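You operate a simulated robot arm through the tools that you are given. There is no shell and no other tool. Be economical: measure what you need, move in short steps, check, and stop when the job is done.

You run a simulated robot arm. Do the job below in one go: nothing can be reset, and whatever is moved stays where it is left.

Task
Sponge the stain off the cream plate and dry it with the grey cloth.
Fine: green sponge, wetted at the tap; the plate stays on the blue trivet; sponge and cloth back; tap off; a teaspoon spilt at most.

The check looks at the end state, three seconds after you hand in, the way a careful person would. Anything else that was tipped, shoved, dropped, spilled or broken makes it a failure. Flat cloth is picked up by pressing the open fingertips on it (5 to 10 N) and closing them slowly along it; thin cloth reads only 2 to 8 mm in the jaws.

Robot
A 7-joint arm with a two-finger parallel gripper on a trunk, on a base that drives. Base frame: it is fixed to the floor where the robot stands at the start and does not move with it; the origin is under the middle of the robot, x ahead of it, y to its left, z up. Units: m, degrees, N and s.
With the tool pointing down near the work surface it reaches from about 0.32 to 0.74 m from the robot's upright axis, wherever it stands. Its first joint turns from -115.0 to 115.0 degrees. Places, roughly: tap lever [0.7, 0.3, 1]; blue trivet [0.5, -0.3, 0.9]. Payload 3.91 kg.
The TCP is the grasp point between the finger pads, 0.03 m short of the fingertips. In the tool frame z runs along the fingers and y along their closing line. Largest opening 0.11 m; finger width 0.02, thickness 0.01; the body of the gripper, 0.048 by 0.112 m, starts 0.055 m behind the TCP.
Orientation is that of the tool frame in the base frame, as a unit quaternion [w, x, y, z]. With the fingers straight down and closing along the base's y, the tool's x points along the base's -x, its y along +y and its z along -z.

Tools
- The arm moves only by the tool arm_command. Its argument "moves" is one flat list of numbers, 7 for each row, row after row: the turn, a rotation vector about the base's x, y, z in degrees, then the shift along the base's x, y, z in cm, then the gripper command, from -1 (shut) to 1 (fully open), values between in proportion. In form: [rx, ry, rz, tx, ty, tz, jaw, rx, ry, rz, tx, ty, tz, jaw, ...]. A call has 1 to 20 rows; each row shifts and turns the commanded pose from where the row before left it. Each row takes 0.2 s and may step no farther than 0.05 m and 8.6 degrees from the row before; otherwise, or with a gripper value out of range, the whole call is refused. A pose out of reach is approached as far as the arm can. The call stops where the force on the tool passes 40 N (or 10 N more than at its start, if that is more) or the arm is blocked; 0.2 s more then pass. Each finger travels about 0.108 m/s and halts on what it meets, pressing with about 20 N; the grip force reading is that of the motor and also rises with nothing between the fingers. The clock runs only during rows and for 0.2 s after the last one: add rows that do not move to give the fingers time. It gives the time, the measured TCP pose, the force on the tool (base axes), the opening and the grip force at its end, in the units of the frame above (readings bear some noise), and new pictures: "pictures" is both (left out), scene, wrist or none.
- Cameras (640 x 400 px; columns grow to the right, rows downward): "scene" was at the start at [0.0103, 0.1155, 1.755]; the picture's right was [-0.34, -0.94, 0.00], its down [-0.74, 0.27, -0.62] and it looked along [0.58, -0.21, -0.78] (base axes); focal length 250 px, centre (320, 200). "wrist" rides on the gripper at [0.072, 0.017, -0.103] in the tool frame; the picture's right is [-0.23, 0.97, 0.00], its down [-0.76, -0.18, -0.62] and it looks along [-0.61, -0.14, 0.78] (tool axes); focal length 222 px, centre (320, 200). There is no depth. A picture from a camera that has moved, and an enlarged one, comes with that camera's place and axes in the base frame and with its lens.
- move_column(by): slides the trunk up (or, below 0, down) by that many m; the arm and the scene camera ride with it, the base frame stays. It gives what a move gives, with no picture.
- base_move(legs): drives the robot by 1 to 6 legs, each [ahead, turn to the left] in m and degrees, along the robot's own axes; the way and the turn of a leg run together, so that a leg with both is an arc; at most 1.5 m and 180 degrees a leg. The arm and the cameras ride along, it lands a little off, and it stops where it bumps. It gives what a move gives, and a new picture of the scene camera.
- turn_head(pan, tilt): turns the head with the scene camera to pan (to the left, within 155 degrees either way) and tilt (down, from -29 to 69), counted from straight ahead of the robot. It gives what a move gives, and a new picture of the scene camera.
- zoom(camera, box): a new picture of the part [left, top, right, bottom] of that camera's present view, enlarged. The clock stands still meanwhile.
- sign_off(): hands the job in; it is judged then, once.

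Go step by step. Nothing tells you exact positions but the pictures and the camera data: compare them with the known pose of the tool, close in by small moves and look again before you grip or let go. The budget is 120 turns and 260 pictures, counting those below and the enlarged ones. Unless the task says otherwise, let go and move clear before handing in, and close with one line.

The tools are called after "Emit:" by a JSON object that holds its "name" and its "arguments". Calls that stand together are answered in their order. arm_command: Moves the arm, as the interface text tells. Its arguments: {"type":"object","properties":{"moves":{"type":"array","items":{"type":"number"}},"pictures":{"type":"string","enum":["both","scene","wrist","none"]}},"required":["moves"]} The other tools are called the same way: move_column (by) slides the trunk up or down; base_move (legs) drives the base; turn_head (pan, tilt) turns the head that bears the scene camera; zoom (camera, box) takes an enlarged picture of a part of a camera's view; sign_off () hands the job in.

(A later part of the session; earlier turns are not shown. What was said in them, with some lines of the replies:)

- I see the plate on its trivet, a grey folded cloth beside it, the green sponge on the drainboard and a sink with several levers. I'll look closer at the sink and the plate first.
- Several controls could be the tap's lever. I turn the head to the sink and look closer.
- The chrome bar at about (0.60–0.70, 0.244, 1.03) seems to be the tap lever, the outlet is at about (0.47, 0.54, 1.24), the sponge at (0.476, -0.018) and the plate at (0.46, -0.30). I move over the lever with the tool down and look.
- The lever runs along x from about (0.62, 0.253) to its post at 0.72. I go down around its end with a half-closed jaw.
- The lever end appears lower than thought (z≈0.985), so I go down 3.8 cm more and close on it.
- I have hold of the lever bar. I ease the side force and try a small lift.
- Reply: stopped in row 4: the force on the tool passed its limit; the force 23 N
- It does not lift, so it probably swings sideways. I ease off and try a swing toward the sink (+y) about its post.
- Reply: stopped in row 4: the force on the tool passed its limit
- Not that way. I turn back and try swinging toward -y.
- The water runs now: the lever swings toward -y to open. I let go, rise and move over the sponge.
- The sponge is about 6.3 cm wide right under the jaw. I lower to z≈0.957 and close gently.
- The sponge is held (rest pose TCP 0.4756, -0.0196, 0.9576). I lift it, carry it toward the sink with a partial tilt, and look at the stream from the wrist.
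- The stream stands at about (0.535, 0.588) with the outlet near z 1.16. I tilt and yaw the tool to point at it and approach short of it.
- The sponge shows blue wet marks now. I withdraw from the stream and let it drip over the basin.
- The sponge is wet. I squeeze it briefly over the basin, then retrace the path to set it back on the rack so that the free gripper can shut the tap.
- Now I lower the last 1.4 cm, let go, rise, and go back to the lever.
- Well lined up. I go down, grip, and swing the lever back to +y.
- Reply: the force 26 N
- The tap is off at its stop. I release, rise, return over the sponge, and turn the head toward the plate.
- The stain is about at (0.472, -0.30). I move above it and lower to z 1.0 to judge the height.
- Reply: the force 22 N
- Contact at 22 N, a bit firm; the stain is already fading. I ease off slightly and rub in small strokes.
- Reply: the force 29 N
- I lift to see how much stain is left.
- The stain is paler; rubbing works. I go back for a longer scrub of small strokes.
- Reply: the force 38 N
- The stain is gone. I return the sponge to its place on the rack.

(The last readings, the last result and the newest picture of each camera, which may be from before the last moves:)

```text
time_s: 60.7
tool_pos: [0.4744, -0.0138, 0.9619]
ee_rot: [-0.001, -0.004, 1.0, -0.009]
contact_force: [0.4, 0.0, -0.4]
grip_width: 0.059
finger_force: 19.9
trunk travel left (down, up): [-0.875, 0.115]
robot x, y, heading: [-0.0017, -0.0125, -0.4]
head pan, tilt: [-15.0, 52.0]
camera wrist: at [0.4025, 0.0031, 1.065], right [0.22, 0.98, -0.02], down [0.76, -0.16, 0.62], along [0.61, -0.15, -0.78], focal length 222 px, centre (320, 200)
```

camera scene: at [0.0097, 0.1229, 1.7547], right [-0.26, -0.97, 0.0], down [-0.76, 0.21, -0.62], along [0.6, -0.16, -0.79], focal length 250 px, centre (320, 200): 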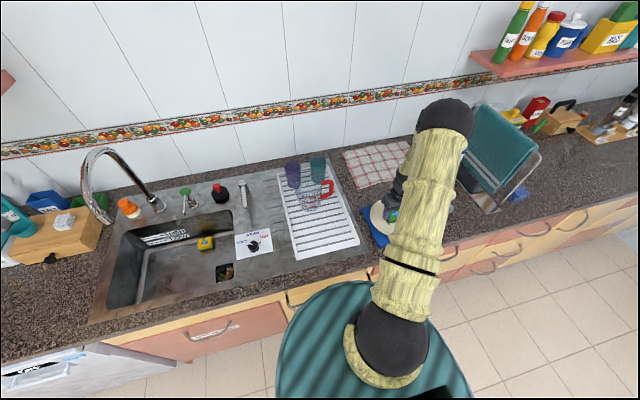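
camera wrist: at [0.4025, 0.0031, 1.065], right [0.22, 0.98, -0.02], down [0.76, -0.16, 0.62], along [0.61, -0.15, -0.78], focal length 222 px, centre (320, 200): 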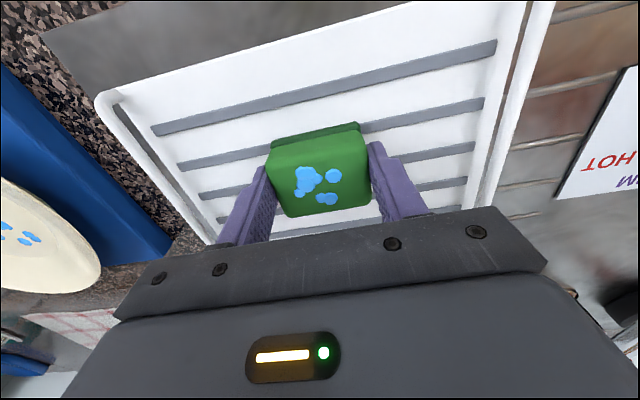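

Emit:
{"name": "arm_command", "arguments": {"moves": [0, 0, 0, 0.1, -0.6, 0, -0.1, 0, 0, 0, 0, 0, -0.4, -0.1, 0, 0, 0, 0, 0, 0, -0.1, 0, 0, 0, 0, 0, 0, 0.3, 0, 0, 0, 0, 0, 0, 0.8, 0, 0, 0, 0, 0, 0, 1, 0, 0, 0, 0, 0, 4, 1, 0, 0, 0, 0, 0, 4.5, 1, 0, 0, 0, 0, 0, 4.5, 1, 0, 0, 0, 0, -4.8, 0, 1, 0, 0, 0, 0, -4.8, 0, 1, 0, 0, 0, 0, -4.8, 0, 1, 0, 0, 0, 0, -4.8, 0, 1, 0, 0, 0, 0, -4.8, 0, 1, 0, 0, 0, 0, -4.8, 0, 1, 0, 0, 0, 0, -4.8, 0, 1, 0, 0, 0, 0, -4.8, 0, 1, 0, 0, 0, 0, -4.8, 0, 1, 0, 0, 0, 0, 0, 0, 1]}}

Emit:
{"name": "zoom", "arguments": {"camera": "wrist", "box": [160, 0, 480, 200]}}

Emit:
{"name": "zoom", "arguments": {"camera": "scene", "box": [360, 150, 520, 250]}}

```text
time_s: 64.7
tool_pos: [0.4753, -0.452, 1.0864]
ee_rot: [-0.001, -0.003, 1.0, -0.009]
contact_force: [-1.0, 0.0, -0.8]
grip_width: 0.1099
finger_force: 0.1
trunk travel left (down, up): [-0.875, 0.115]
robot x, y, heading: [-0.0008, -0.0131, -0.1]
head pan, tilt: [-15.0, 52.0]
camera scene: at [0.012, 0.1229, 1.7543], right [-0.26, -0.97, 0.0], down [-0.76, 0.21, -0.62], along [0.59, -0.16, -0.79], focal length 250 px, centre (320, 200)
camera wrist: at [0.4026, -0.434, 1.1897], right [0.22, 0.98, -0.02], down [0.76, -0.16, 0.62], along [0.61, -0.15, -0.78], focal length 222 px, centre (320, 200)
```

scene: 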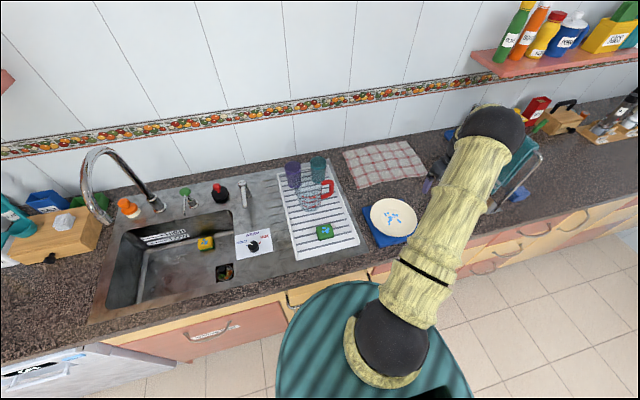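
wrist: 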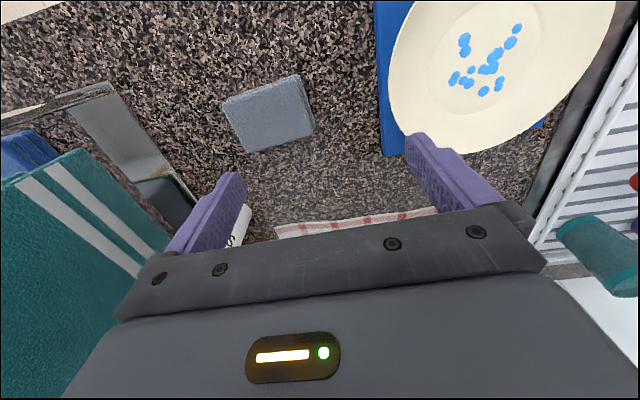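

```text
2.00 times, centred on (320, 100) of wrist
camera zoom: at [0.4026, -0.434, 1.1897], right [0.22, 0.98, -0.02], down [0.76, -0.16, 0.62], along [0.61, -0.15, -0.78], focal length 444 px, centre (320, 400)
```

zoom: 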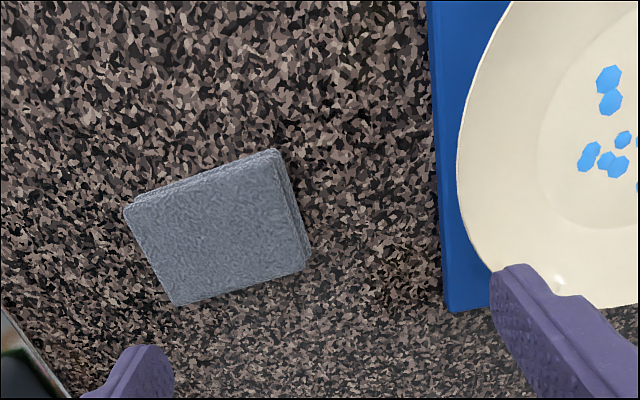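

```text
4.00 times, centred on (440, 200) of scene
camera zoom: at [0.012, 0.1229, 1.7543], right [-0.26, -0.97, 0.0], down [-0.76, 0.21, -0.62], along [0.59, -0.16, -0.79], focal length 1002 px, centre (-160, 200)
```

zoom: 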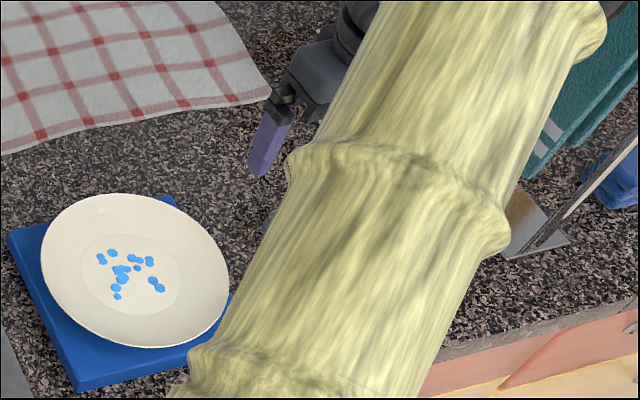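

The grey cloth is a folded pad of about 9.5 x 7 cm centred near (0.48, -0.52). I move over it with a jaw of about 5 cm.

Emit:
{"name": "arm_command", "arguments": {"moves": [0, 0, 4, 0.2, -3.4, -1, 0.4, 0, 0, 3, 0.3, -3.4, -3, 0, 0, 0, 0, 0, 0, -4, -0.1, 0, 0, 0, 0, 0, 0, -0.1]}}

Emit:
{"name": "zoom", "arguments": {"camera": "wrist", "box": [160, 50, 480, 250]}}

```text
time_s: 65.7
tool_pos: [0.4812, -0.5218, 1.0074]
ee_rot: [-0.002, -0.065, 0.998, -0.009]
contact_force: [-1.3, 0.0, 0.4]
grip_width: 0.0494
finger_force: 0.0
trunk travel left (down, up): [-0.875, 0.115]
robot x, y, heading: [0.0019, -0.0123, 0.2]
head pan, tilt: [-15.0, 52.0]
camera scene: at [0.0115, 0.1216, 1.7544], right [-0.26, -0.97, 0.0], down [-0.76, 0.21, -0.62], along [0.59, -0.16, -0.79], focal length 250 px, centre (320, 200)
camera wrist: at [0.4074, -0.5131, 1.11], right [0.1, 0.99, -0.02], down [0.78, -0.07, 0.62], along [0.62, -0.08, -0.78], focal length 222 px, centre (320, 200)
```

scene: 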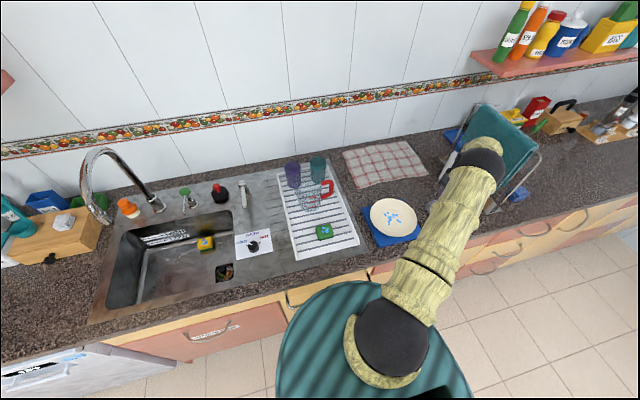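
wrist: 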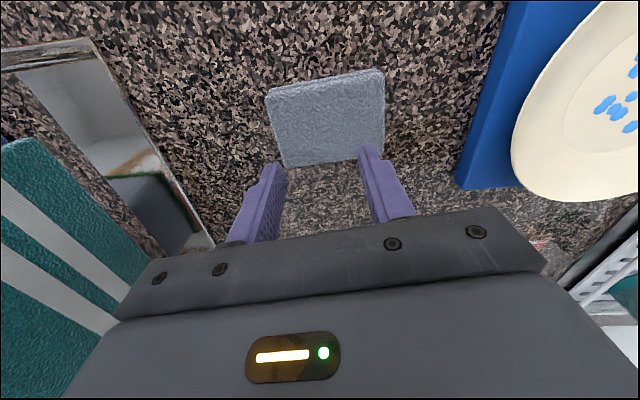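

```text
2.00 times, centred on (320, 150) of wrist
camera zoom: at [0.4074, -0.5131, 1.11], right [0.1, 0.99, -0.02], down [0.78, -0.07, 0.62], along [0.62, -0.08, -0.78], focal length 444 px, centre (320, 300)
```

zoom: 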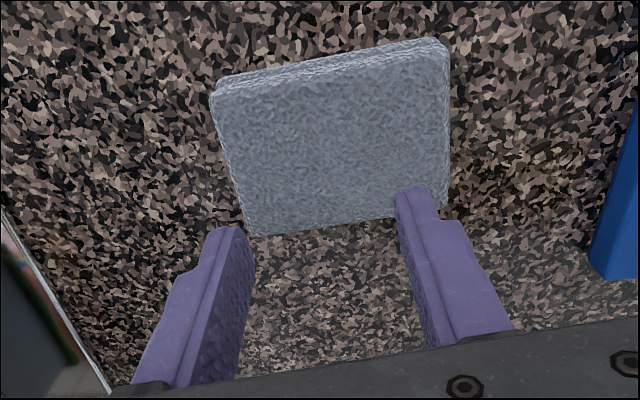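

Emit:
{"name": "arm_command", "arguments": {"moves": [0, 0, -2, 0, 0.4, -3, -0.1, 0, 0, -2, 0, 0, -2.3, -0.1, 0, 0, 0, 0, 0, 0, -0.1], "pictures": "wrist"}}

Emit:
{"name": "zoom", "arguments": {"camera": "wrist", "box": [200, 80, 440, 230]}}

```text
time_s: 66.5
tool_pos: [0.4837, -0.5205, 0.9641]
ee_rot: [0.004, -0.03, 0.999, -0.015]
contact_force: [-6.1, 5.7, 24.7]
grip_width: 0.0526
finger_force: 2.9
trunk travel left (down, up): [-0.875, 0.115]
robot x, y, heading: [-0.0004, -0.0158, -0.0]
head pan, tilt: [-15.0, 52.0]
stopped in row 3: the force on the tool passed its limit (the readings are from after the stop); the commanded pose is now the measured one
camera wrist: at [0.4084, -0.5053, 1.0666], right [0.17, 0.98, -0.03], down [0.77, -0.11, 0.63], along [0.62, -0.13, -0.77], focal length 222 px, centre (320, 200)
```

wrist: 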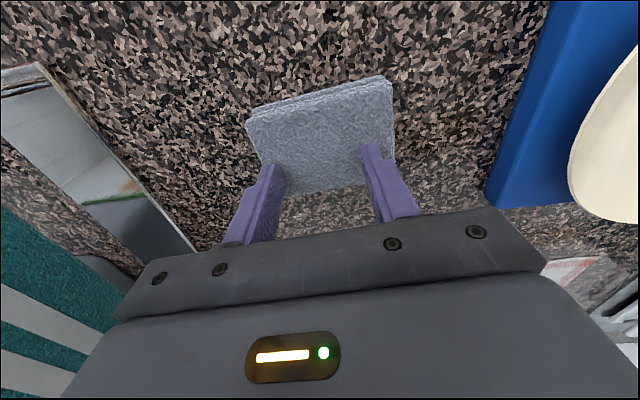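

```text
2.67 times, centred on (320, 155) of wrist
camera zoom: at [0.4084, -0.5053, 1.0666], right [0.17, 0.98, -0.03], down [0.77, -0.11, 0.63], along [0.62, -0.13, -0.77], focal length 592 px, centre (320, 320)
```

zoom: 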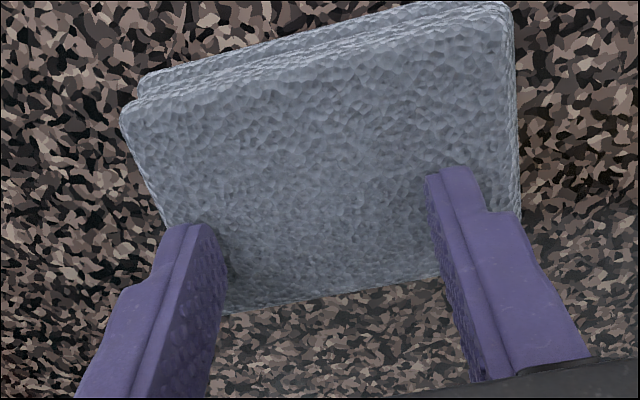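

The pad's top is at about z 0.935, so it is a thick pad (about 8.5 x 5.5 x 2.5 cm). I'll grip it by its sides like the sponge: rise, open, centre at (0.471, -0.517).

Emit:
{"name": "arm_command", "arguments": {"moves": [0, 0, 0, 0, 0, 2.5, 0.3, 0, 0, 2, -1.2, 0.3, 0, 1, 0, 0, 0, 0, 0, 0, 1, 0, 0, 0, 0, 0, 0, 1, 0, 0, 0, 0, 0, 0, 1], "pictures": "wrist"}}

Emit:
{"name": "zoom", "arguments": {"camera": "wrist", "box": [160, 50, 480, 250]}}

```text
time_s: 67.7
tool_pos: [0.473, -0.5172, 0.9849]
ee_rot: [0.002, -0.047, 0.999, -0.013]
contact_force: [0.0, 0.0, -0.7]
grip_width: 0.1099
finger_force: 0.0
trunk travel left (down, up): [-0.875, 0.115]
robot x, y, heading: [0.0002, -0.0134, -0.3]
head pan, tilt: [-15.0, 52.0]
camera wrist: at [0.3991, -0.5052, 1.0873], right [0.14, 0.99, -0.03], down [0.77, -0.09, 0.63], along [0.62, -0.1, -0.78], focal length 222 px, centre (320, 200)
```

wrist: 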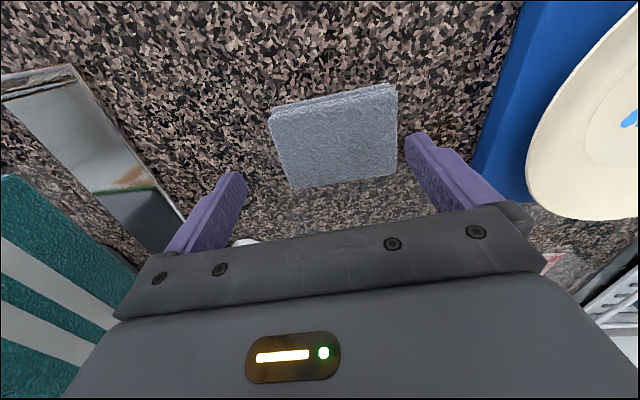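

```text
2.00 times, centred on (320, 150) of wrist
camera zoom: at [0.3991, -0.5052, 1.0873], right [0.14, 0.99, -0.03], down [0.77, -0.09, 0.63], along [0.62, -0.1, -0.78], focal length 444 px, centre (320, 300)
```

zoom: 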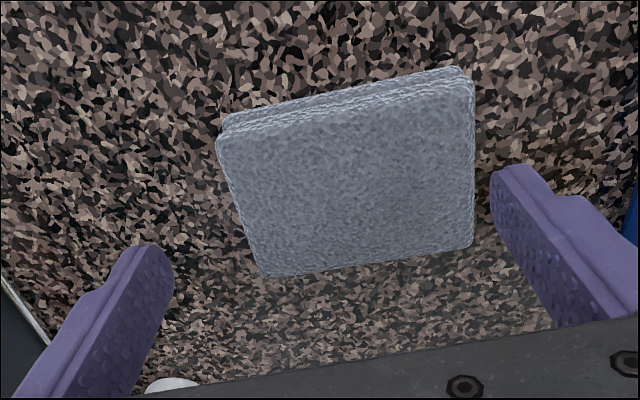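

Emit:
{"name": "arm_command", "arguments": {"moves": [0, 0, 0, -0.6, 0.9, 0, 1, 0, 0, 0, 0, 0, -1.2, 1, 0, 0, 0, 0, 0, 0, 1], "pictures": "wrist"}}

Emit:
{"name": "zoom", "arguments": {"camera": "wrist", "box": [160, 50, 480, 250]}}

```text
time_s: 68.5
tool_pos: [0.4663, -0.5086, 0.9716]
ee_rot: [0.002, -0.047, 0.999, -0.014]
contact_force: [0.4, 0.8, 0.3]
grip_width: 0.1102
finger_force: 0.0
trunk travel left (down, up): [-0.875, 0.115]
robot x, y, heading: [-0.0004, -0.0105, -0.4]
head pan, tilt: [-15.0, 52.0]
camera wrist: at [0.3917, -0.4967, 1.075], right [0.14, 0.99, -0.03], down [0.77, -0.09, 0.63], along [0.62, -0.11, -0.78], focal length 222 px, centre (320, 200)
```

wrist: 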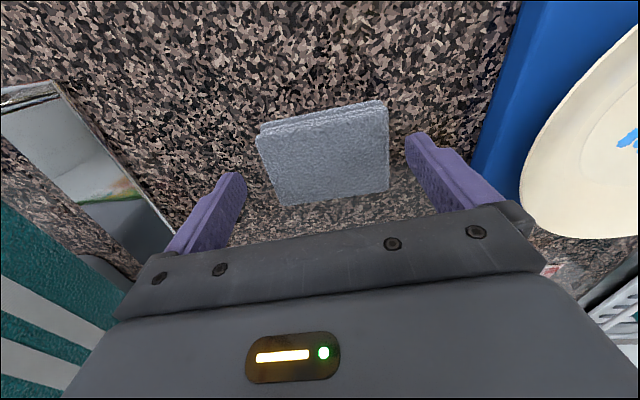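

```text
2.00 times, centred on (320, 150) of wrist
camera zoom: at [0.3917, -0.4967, 1.075], right [0.14, 0.99, -0.03], down [0.77, -0.09, 0.63], along [0.62, -0.11, -0.78], focal length 444 px, centre (320, 300)
```

zoom: 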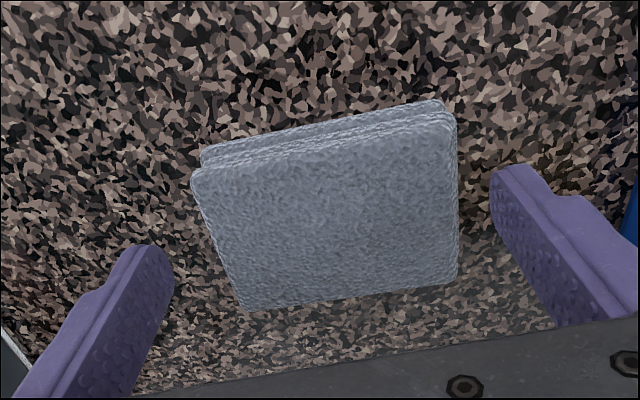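

Centred. I lower to z≈0.95 and close slowly.

Emit:
{"name": "arm_command", "arguments": {"moves": [0, 0, 0, 0, 0, -1.2, 1, 0, 0, 0, 0, 0, -1.0, 0.9, 0, 0, 0, 0, 0, 0, 0.7, 0, 0, 0, 0, 0, 0, 0.6, 0, 0, 0, 0, 0, 0, 0.5, 0, 0, 0, 0, 0, 0, 0.4, 0, 0, 0, 0, 0, 0, 0.3, 0, 0, 0, 0, 0, 0, 0.3], "pictures": "wrist"}}

Emit:
{"name": "zoom", "arguments": {"camera": "wrist", "box": [160, 50, 480, 250]}}

```text
time_s: 70.2
tool_pos: [0.4655, -0.5086, 0.9492]
ee_rot: [0.003, -0.047, 0.999, -0.014]
contact_force: [0.5, 0.0, 4.5]
grip_width: 0.0945
finger_force: 19.7
trunk travel left (down, up): [-0.875, 0.115]
robot x, y, heading: [0.0012, -0.0116, -0.0]
head pan, tilt: [-15.0, 52.0]
camera wrist: at [0.3914, -0.4964, 1.0525], right [0.14, 0.99, -0.03], down [0.77, -0.09, 0.63], along [0.62, -0.11, -0.78], focal length 222 px, centre (320, 200)
```

wrist: 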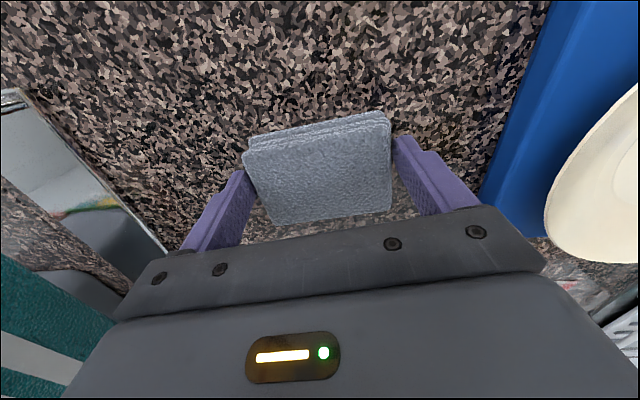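

```text
2.00 times, centred on (320, 150) of wrist
camera zoom: at [0.3914, -0.4964, 1.0525], right [0.14, 0.99, -0.03], down [0.77, -0.09, 0.63], along [0.62, -0.11, -0.78], focal length 444 px, centre (320, 300)
```

zoom: 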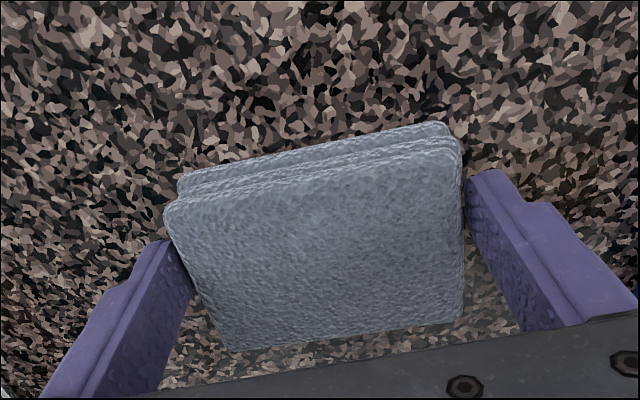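

It holds at 9.45 cm with 20 N. I lift and check that it comes along.

Emit:
{"name": "arm_command", "arguments": {"moves": [0, 0, 0, 0, 0, 2, 0.3, 0, 0, 0, 0, 0, 4, 0.3, 0, 0, 0, 0, 0, 4, 0.3, 0, 0, 0, 0, 0, 0, 0.3], "pictures": "wrist"}}

```text
time_s: 71.2
tool_pos: [0.4648, -0.5094, 1.051]
ee_rot: [0.002, -0.047, 0.999, -0.013]
contact_force: [-0.4, 0.4, -0.2]
grip_width: 0.0945
finger_force: 20.3
trunk travel left (down, up): [-0.875, 0.115]
robot x, y, heading: [0.0017, -0.0091, -0.1]
head pan, tilt: [-15.0, 52.0]
camera wrist: at [0.3908, -0.4974, 1.1529], right [0.14, 0.99, -0.02], down [0.77, -0.09, 0.63], along [0.62, -0.1, -0.78], focal length 222 px, centre (320, 200)
```

wrist: 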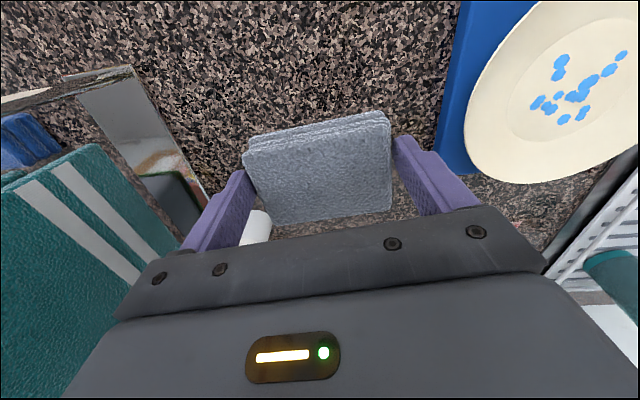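

The cloth is held. I carry it over the plate centre (0.464, -0.294).

Emit:
{"name": "arm_command", "arguments": {"moves": [0, 0, 0, 0, 4.3, 0, 0.3, 0, 0, 0, 0, 4.3, 0, 0.3, 0, 0, 0, 0, 4.3, 0, 0.3, 0, 0, 0, 0, 4.3, 0, 0.3, 0, 0, 0, 0, 4.3, 0, 0.3, 0, 0, 0, 0, 0, -4, 0.3, 0, 0, 0, 0, 0, -1.8, 0.3, 0, 0, 0, 0, 0, 0, 0.3], "pictures": "wrist"}}

Emit:
{"name": "zoom", "arguments": {"camera": "wrist", "box": [160, 50, 480, 250]}}

```text
time_s: 73.0
tool_pos: [0.4655, -0.2937, 0.9942]
ee_rot: [0.005, -0.047, 0.999, -0.014]
contact_force: [-1.4, -0.8, 13.4]
grip_width: 0.0945
finger_force: 19.8
trunk travel left (down, up): [-0.875, 0.115]
robot x, y, heading: [0.0008, -0.0125, -0.3]
head pan, tilt: [-15.0, 52.0]
camera wrist: at [0.3904, -0.2811, 1.0962], right [0.14, 0.99, -0.03], down [0.77, -0.09, 0.63], along [0.62, -0.11, -0.77], focal length 222 px, centre (320, 200)
```

wrist: 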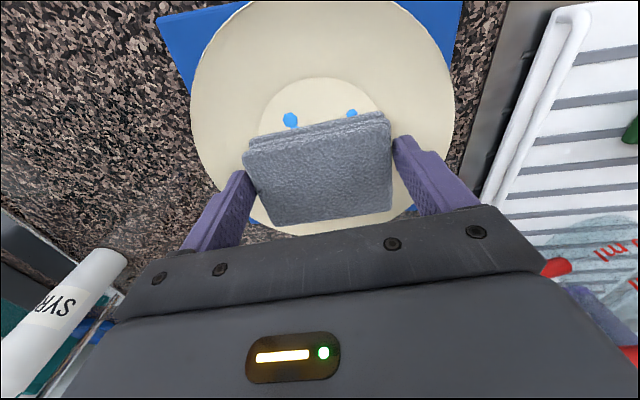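

```text
2.00 times, centred on (320, 150) of wrist
camera zoom: at [0.3904, -0.2811, 1.0962], right [0.14, 0.99, -0.03], down [0.77, -0.09, 0.63], along [0.62, -0.11, -0.77], focal length 444 px, centre (320, 300)
```

zoom: 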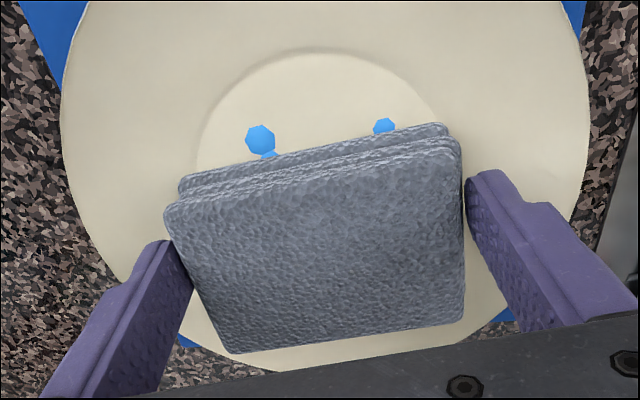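

The plate's flat centre is nearer x 0.45. I shift there, press lightly and wipe in strokes along x.

Emit:
{"name": "arm_command", "arguments": {"moves": [0, 0, 0, -0.8, 0, 0.3, 0.3, 0, 0, 0, -0.8, 0, 0, 0.3, 0, 0, 0, 0, 0, -0.4, 0.3, 0, 0, 0, 0, 0, -0.2, 0.3, 0, 0, 0, 0, 0, 0, 0.3], "pictures": "wrist"}}

```text
time_s: 74.2
tool_pos: [0.4501, -0.2933, 0.9904]
ee_rot: [0.005, -0.048, 0.999, -0.015]
contact_force: [9.3, -1.7, 28.8]
grip_width: 0.0947
finger_force: 20.3
trunk travel left (down, up): [-0.875, 0.115]
robot x, y, heading: [-0.0005, -0.0133, -0.1]
head pan, tilt: [-15.0, 52.0]
camera wrist: at [0.3751, -0.2806, 1.0926], right [0.14, 0.99, -0.03], down [0.77, -0.09, 0.63], along [0.62, -0.11, -0.77], focal length 222 px, centre (320, 200)
```

wrist: 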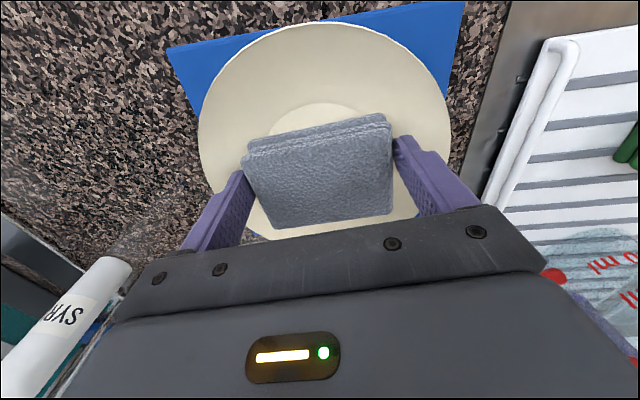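

Emit:
{"name": "arm_command", "arguments": {"moves": [0, 0, 0, 0, 0, 0.15, 0.3, 0, 0, 0, -0.8, 0, 0, 0.3, 0, 0, 0, -0.7, 0, 0.1, 0.3, 0, 0, 0, 0.7, 0.5, -0.1, 0.3, 0, 0, 0, 0.8, 0, 0, 0.3, 0, 0, 0, 0.8, 0, 0, 0.3, 0, 0, 0, 0.7, 0, 0.1, 0.3, 0, 0, 0, -0.7, -0.5, -0.1, 0.3, 0, 0, 0, -0.8, -0.5, 0, 0.3, 0, 0, 0, 0, 0.5, 0, 0.3, 0, 0, 0, 0, 0, 2, 0.3, 0, 0, 0, 2.5, 3.3, 2, 0.3, 0, 0, 0, 2.5, 3.3, 2, 0.3, 0, 0, 0, 0, 1.5, 0, 0.3, 0, 0, 0, 0, 0, 0, 0.3], "pictures": "wrist"}}

Emit:
{"name": "zoom", "arguments": {"camera": "wrist", "box": [160, 0, 400, 150]}}

```text
time_s: 77.5
tool_pos: [0.4982, -0.2123, 1.0518]
ee_rot: [0.003, -0.046, 0.999, -0.013]
contact_force: [0.6, -0.2, -0.4]
grip_width: 0.094
finger_force: 20.1
trunk travel left (down, up): [-0.875, 0.115]
robot x, y, heading: [0.0, -0.0128, -0.3]
head pan, tilt: [-15.0, 52.0]
camera wrist: at [0.4244, -0.2001, 1.154], right [0.14, 0.99, -0.03], down [0.77, -0.09, 0.63], along [0.62, -0.11, -0.78], focal length 222 px, centre (320, 200)
```

wrist: 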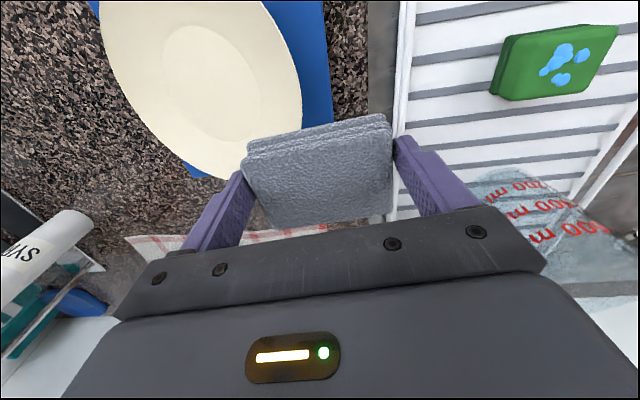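

```text
2.67 times, centred on (280, 75) of wrist
camera zoom: at [0.4244, -0.2001, 1.154], right [0.14, 0.99, -0.03], down [0.77, -0.09, 0.63], along [0.62, -0.11, -0.78], focal length 592 px, centre (427, 533)
```

zoom: 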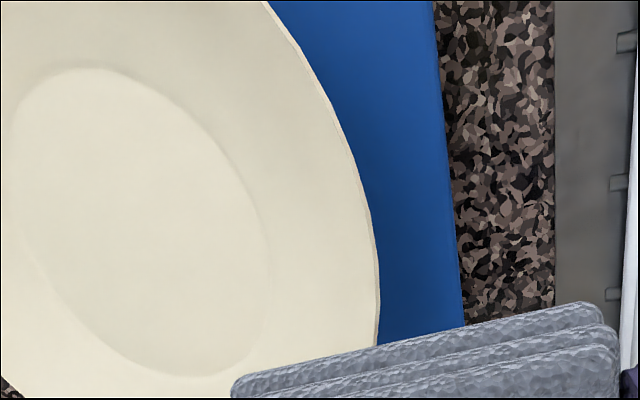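

The plate is clean and dry. I carry the cloth back to its place.

Emit:
{"name": "arm_command", "arguments": {"moves": [0, 0, 0, -1, -4.3, 0.5, 0.3, 0, 0, 0, -1, -4.3, 0.5, 0.3, 0, 0, 0, -1, -4.3, 0, 0.3, 0, 0, 0, 0, -4.3, 0, 0.3, 0, 0, 0, 0, -4.3, 0, 0.3, 0, 0, 0, 0, -4.3, 0, 0.3, 0, 0, 0, 0, -4.2, 0, 0.3, 0, 0, 0, 0, 0, -4.5, 0.3, 0, 0, 0, 0, 0, -4.5, 0.3, 0, 0, 0, 0, 0, -1.6, 0.3, 0, 0, 0, 0, 0, 0, 0.3], "pictures": "wrist"}}

```text
time_s: 79.8
tool_pos: [0.4688, -0.515, 0.9545]
ee_rot: [0.003, -0.047, 0.999, -0.013]
contact_force: [-0.3, 0.7, -0.2]
grip_width: 0.0943
finger_force: 20.0
trunk travel left (down, up): [-0.875, 0.115]
robot x, y, heading: [0.0002, -0.0125, -0.1]
head pan, tilt: [-15.0, 52.0]
camera wrist: at [0.3951, -0.5027, 1.0573], right [0.14, 0.99, -0.03], down [0.77, -0.09, 0.63], along [0.62, -0.11, -0.78], focal length 222 px, centre (320, 200)
```

wrist: 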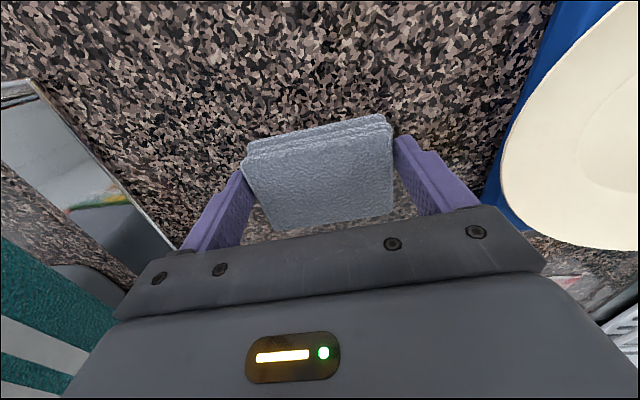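

Emit:
{"name": "arm_command", "arguments": {"moves": [0, 0, 0, 0, 0, -0.5, 0.3, 0, 0, 0, 0, 0, 0, 0.3, 0, 0, 0, 0, 0, 0, 0.7, 0, 0, 0, 0, 0, 0, 1, 0, 0, 0, 0, 0, 0, 1, 0, 0, 0, 0, 0, 4, 1, 0, 0, 0, 0, 0, 4.5, 1, 0, 0, 0, 0, 0, 4.5, 1, 0, 0, 0, 0, 2, 4, 1, 0, 0, -2.5, 0, 4.5, 1, 1, 0, 0, -2.5, 0, 4.5, 1, 1, 0, 0, 0, 0, 4.5, 1, 1, 0, 0, 0, 0, 4.5, 1, 1, 0, 0, 0, 0, 4.5, 1, 1, 0, 0, 0, 0, 4, 1, 1, 0, 0, 0, 0, 4, 1, 1, 0, 0, 0, 0, 0, 0, 1]}}

Emit:
{"name": "zoom", "arguments": {"camera": "wrist", "box": [0, 0, 320, 200]}}

Emit:
{"name": "zoom", "arguments": {"camera": "scene", "box": [360, 160, 520, 260]}}

```text
time_s: 83.5
tool_pos: [0.4695, -0.1887, 1.1901]
ee_rot: [0.002, -0.002, 1.0, -0.013]
contact_force: [-0.1, 0.1, -0.3]
grip_width: 0.1097
finger_force: 0.0
trunk travel left (down, up): [-0.875, 0.115]
robot x, y, heading: [-0.001, -0.0101, -0.5]
head pan, tilt: [-15.0, 52.0]
camera scene: at [0.0122, 0.1204, 1.7545], right [-0.26, -0.96, 0.0], down [-0.76, 0.21, -0.62], along [0.59, -0.16, -0.79], focal length 250 px, centre (320, 200)
camera wrist: at [0.3971, -0.1701, 1.2927], right [0.22, 0.97, -0.02], down [0.76, -0.16, 0.63], along [0.61, -0.16, -0.78], focal length 222 px, centre (320, 200)
```

scene: 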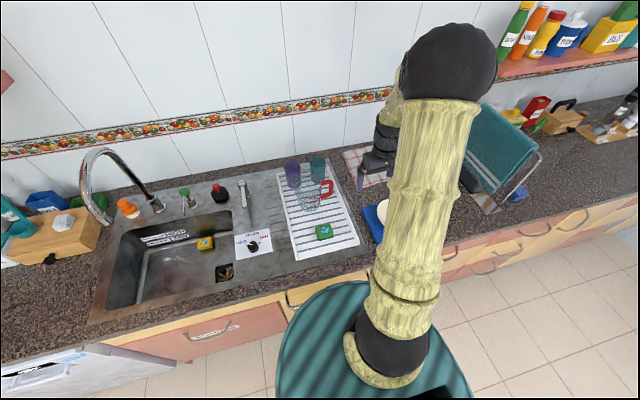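
wrist: 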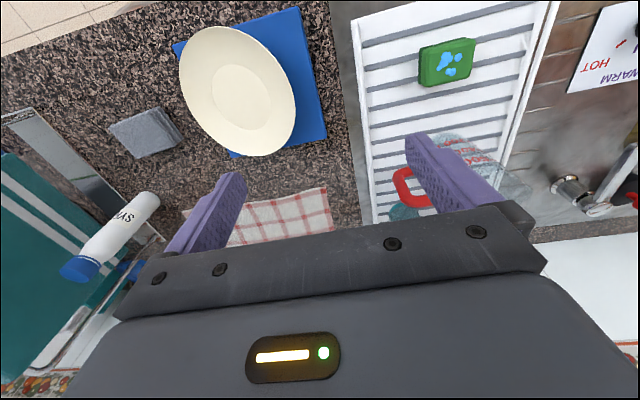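

```text
2.00 times, centred on (160, 100) of wrist
camera zoom: at [0.3971, -0.1701, 1.2927], right [0.22, 0.97, -0.02], down [0.76, -0.16, 0.63], along [0.61, -0.16, -0.78], focal length 444 px, centre (640, 400)
```

zoom: 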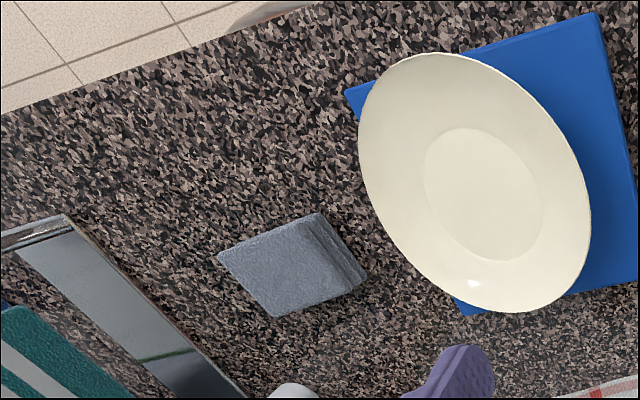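

```text
4.00 times, centred on (440, 210) of scene
camera zoom: at [0.0122, 0.1204, 1.7545], right [-0.26, -0.96, 0.0], down [-0.76, 0.21, -0.62], along [0.59, -0.16, -0.79], focal length 1002 px, centre (-160, 160)
```

zoom: 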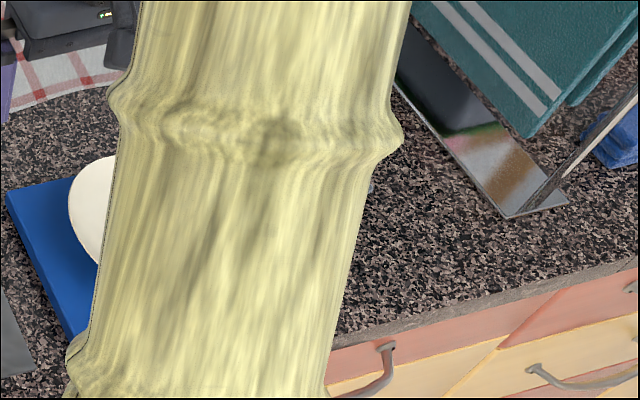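

Plate is clean and dry and still on the trivet, and the cloth is back. One last look at the counter and tap for drips.

Emit:
{"name": "zoom", "arguments": {"camera": "scene", "box": [60, 130, 380, 330]}}

Emit:
{"name": "zoom", "arguments": {"camera": "wrist", "box": [180, 0, 420, 150]}}

```text
2.00 times, centred on (220, 230) of scene
camera zoom: at [0.0122, 0.1204, 1.7545], right [-0.26, -0.96, 0.0], down [-0.76, 0.21, -0.62], along [0.59, -0.16, -0.79], focal length 501 px, centre (520, 140)
```

zoom: 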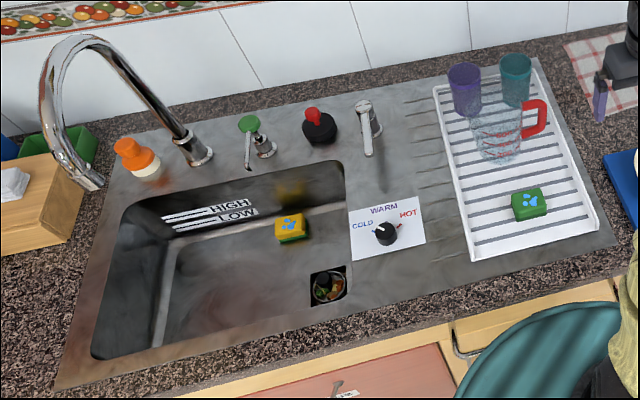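

```text
2.67 times, centred on (300, 75) of wrist
camera zoom: at [0.3971, -0.1701, 1.2927], right [0.22, 0.97, -0.02], down [0.76, -0.16, 0.63], along [0.61, -0.16, -0.78], focal length 592 px, centre (373, 533)
```

zoom: 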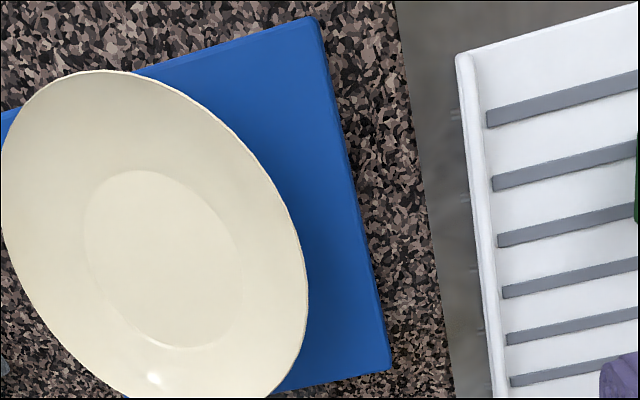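

The tap is off, and the counter shows no drips. The sponge and cloth are in place, and the plate is clean and dry on its trivet, so I hand in.

Emit:
{"name": "sign_off", "arguments": {}}

```text
The job is handed in.
```

The stain is off the cream plate and the plate is dry; it is still on the blue trivet, though wiping slid it about 1.5–2 cm to one side. The sponge and cloth are back, the tap is off, and I saw no spill.
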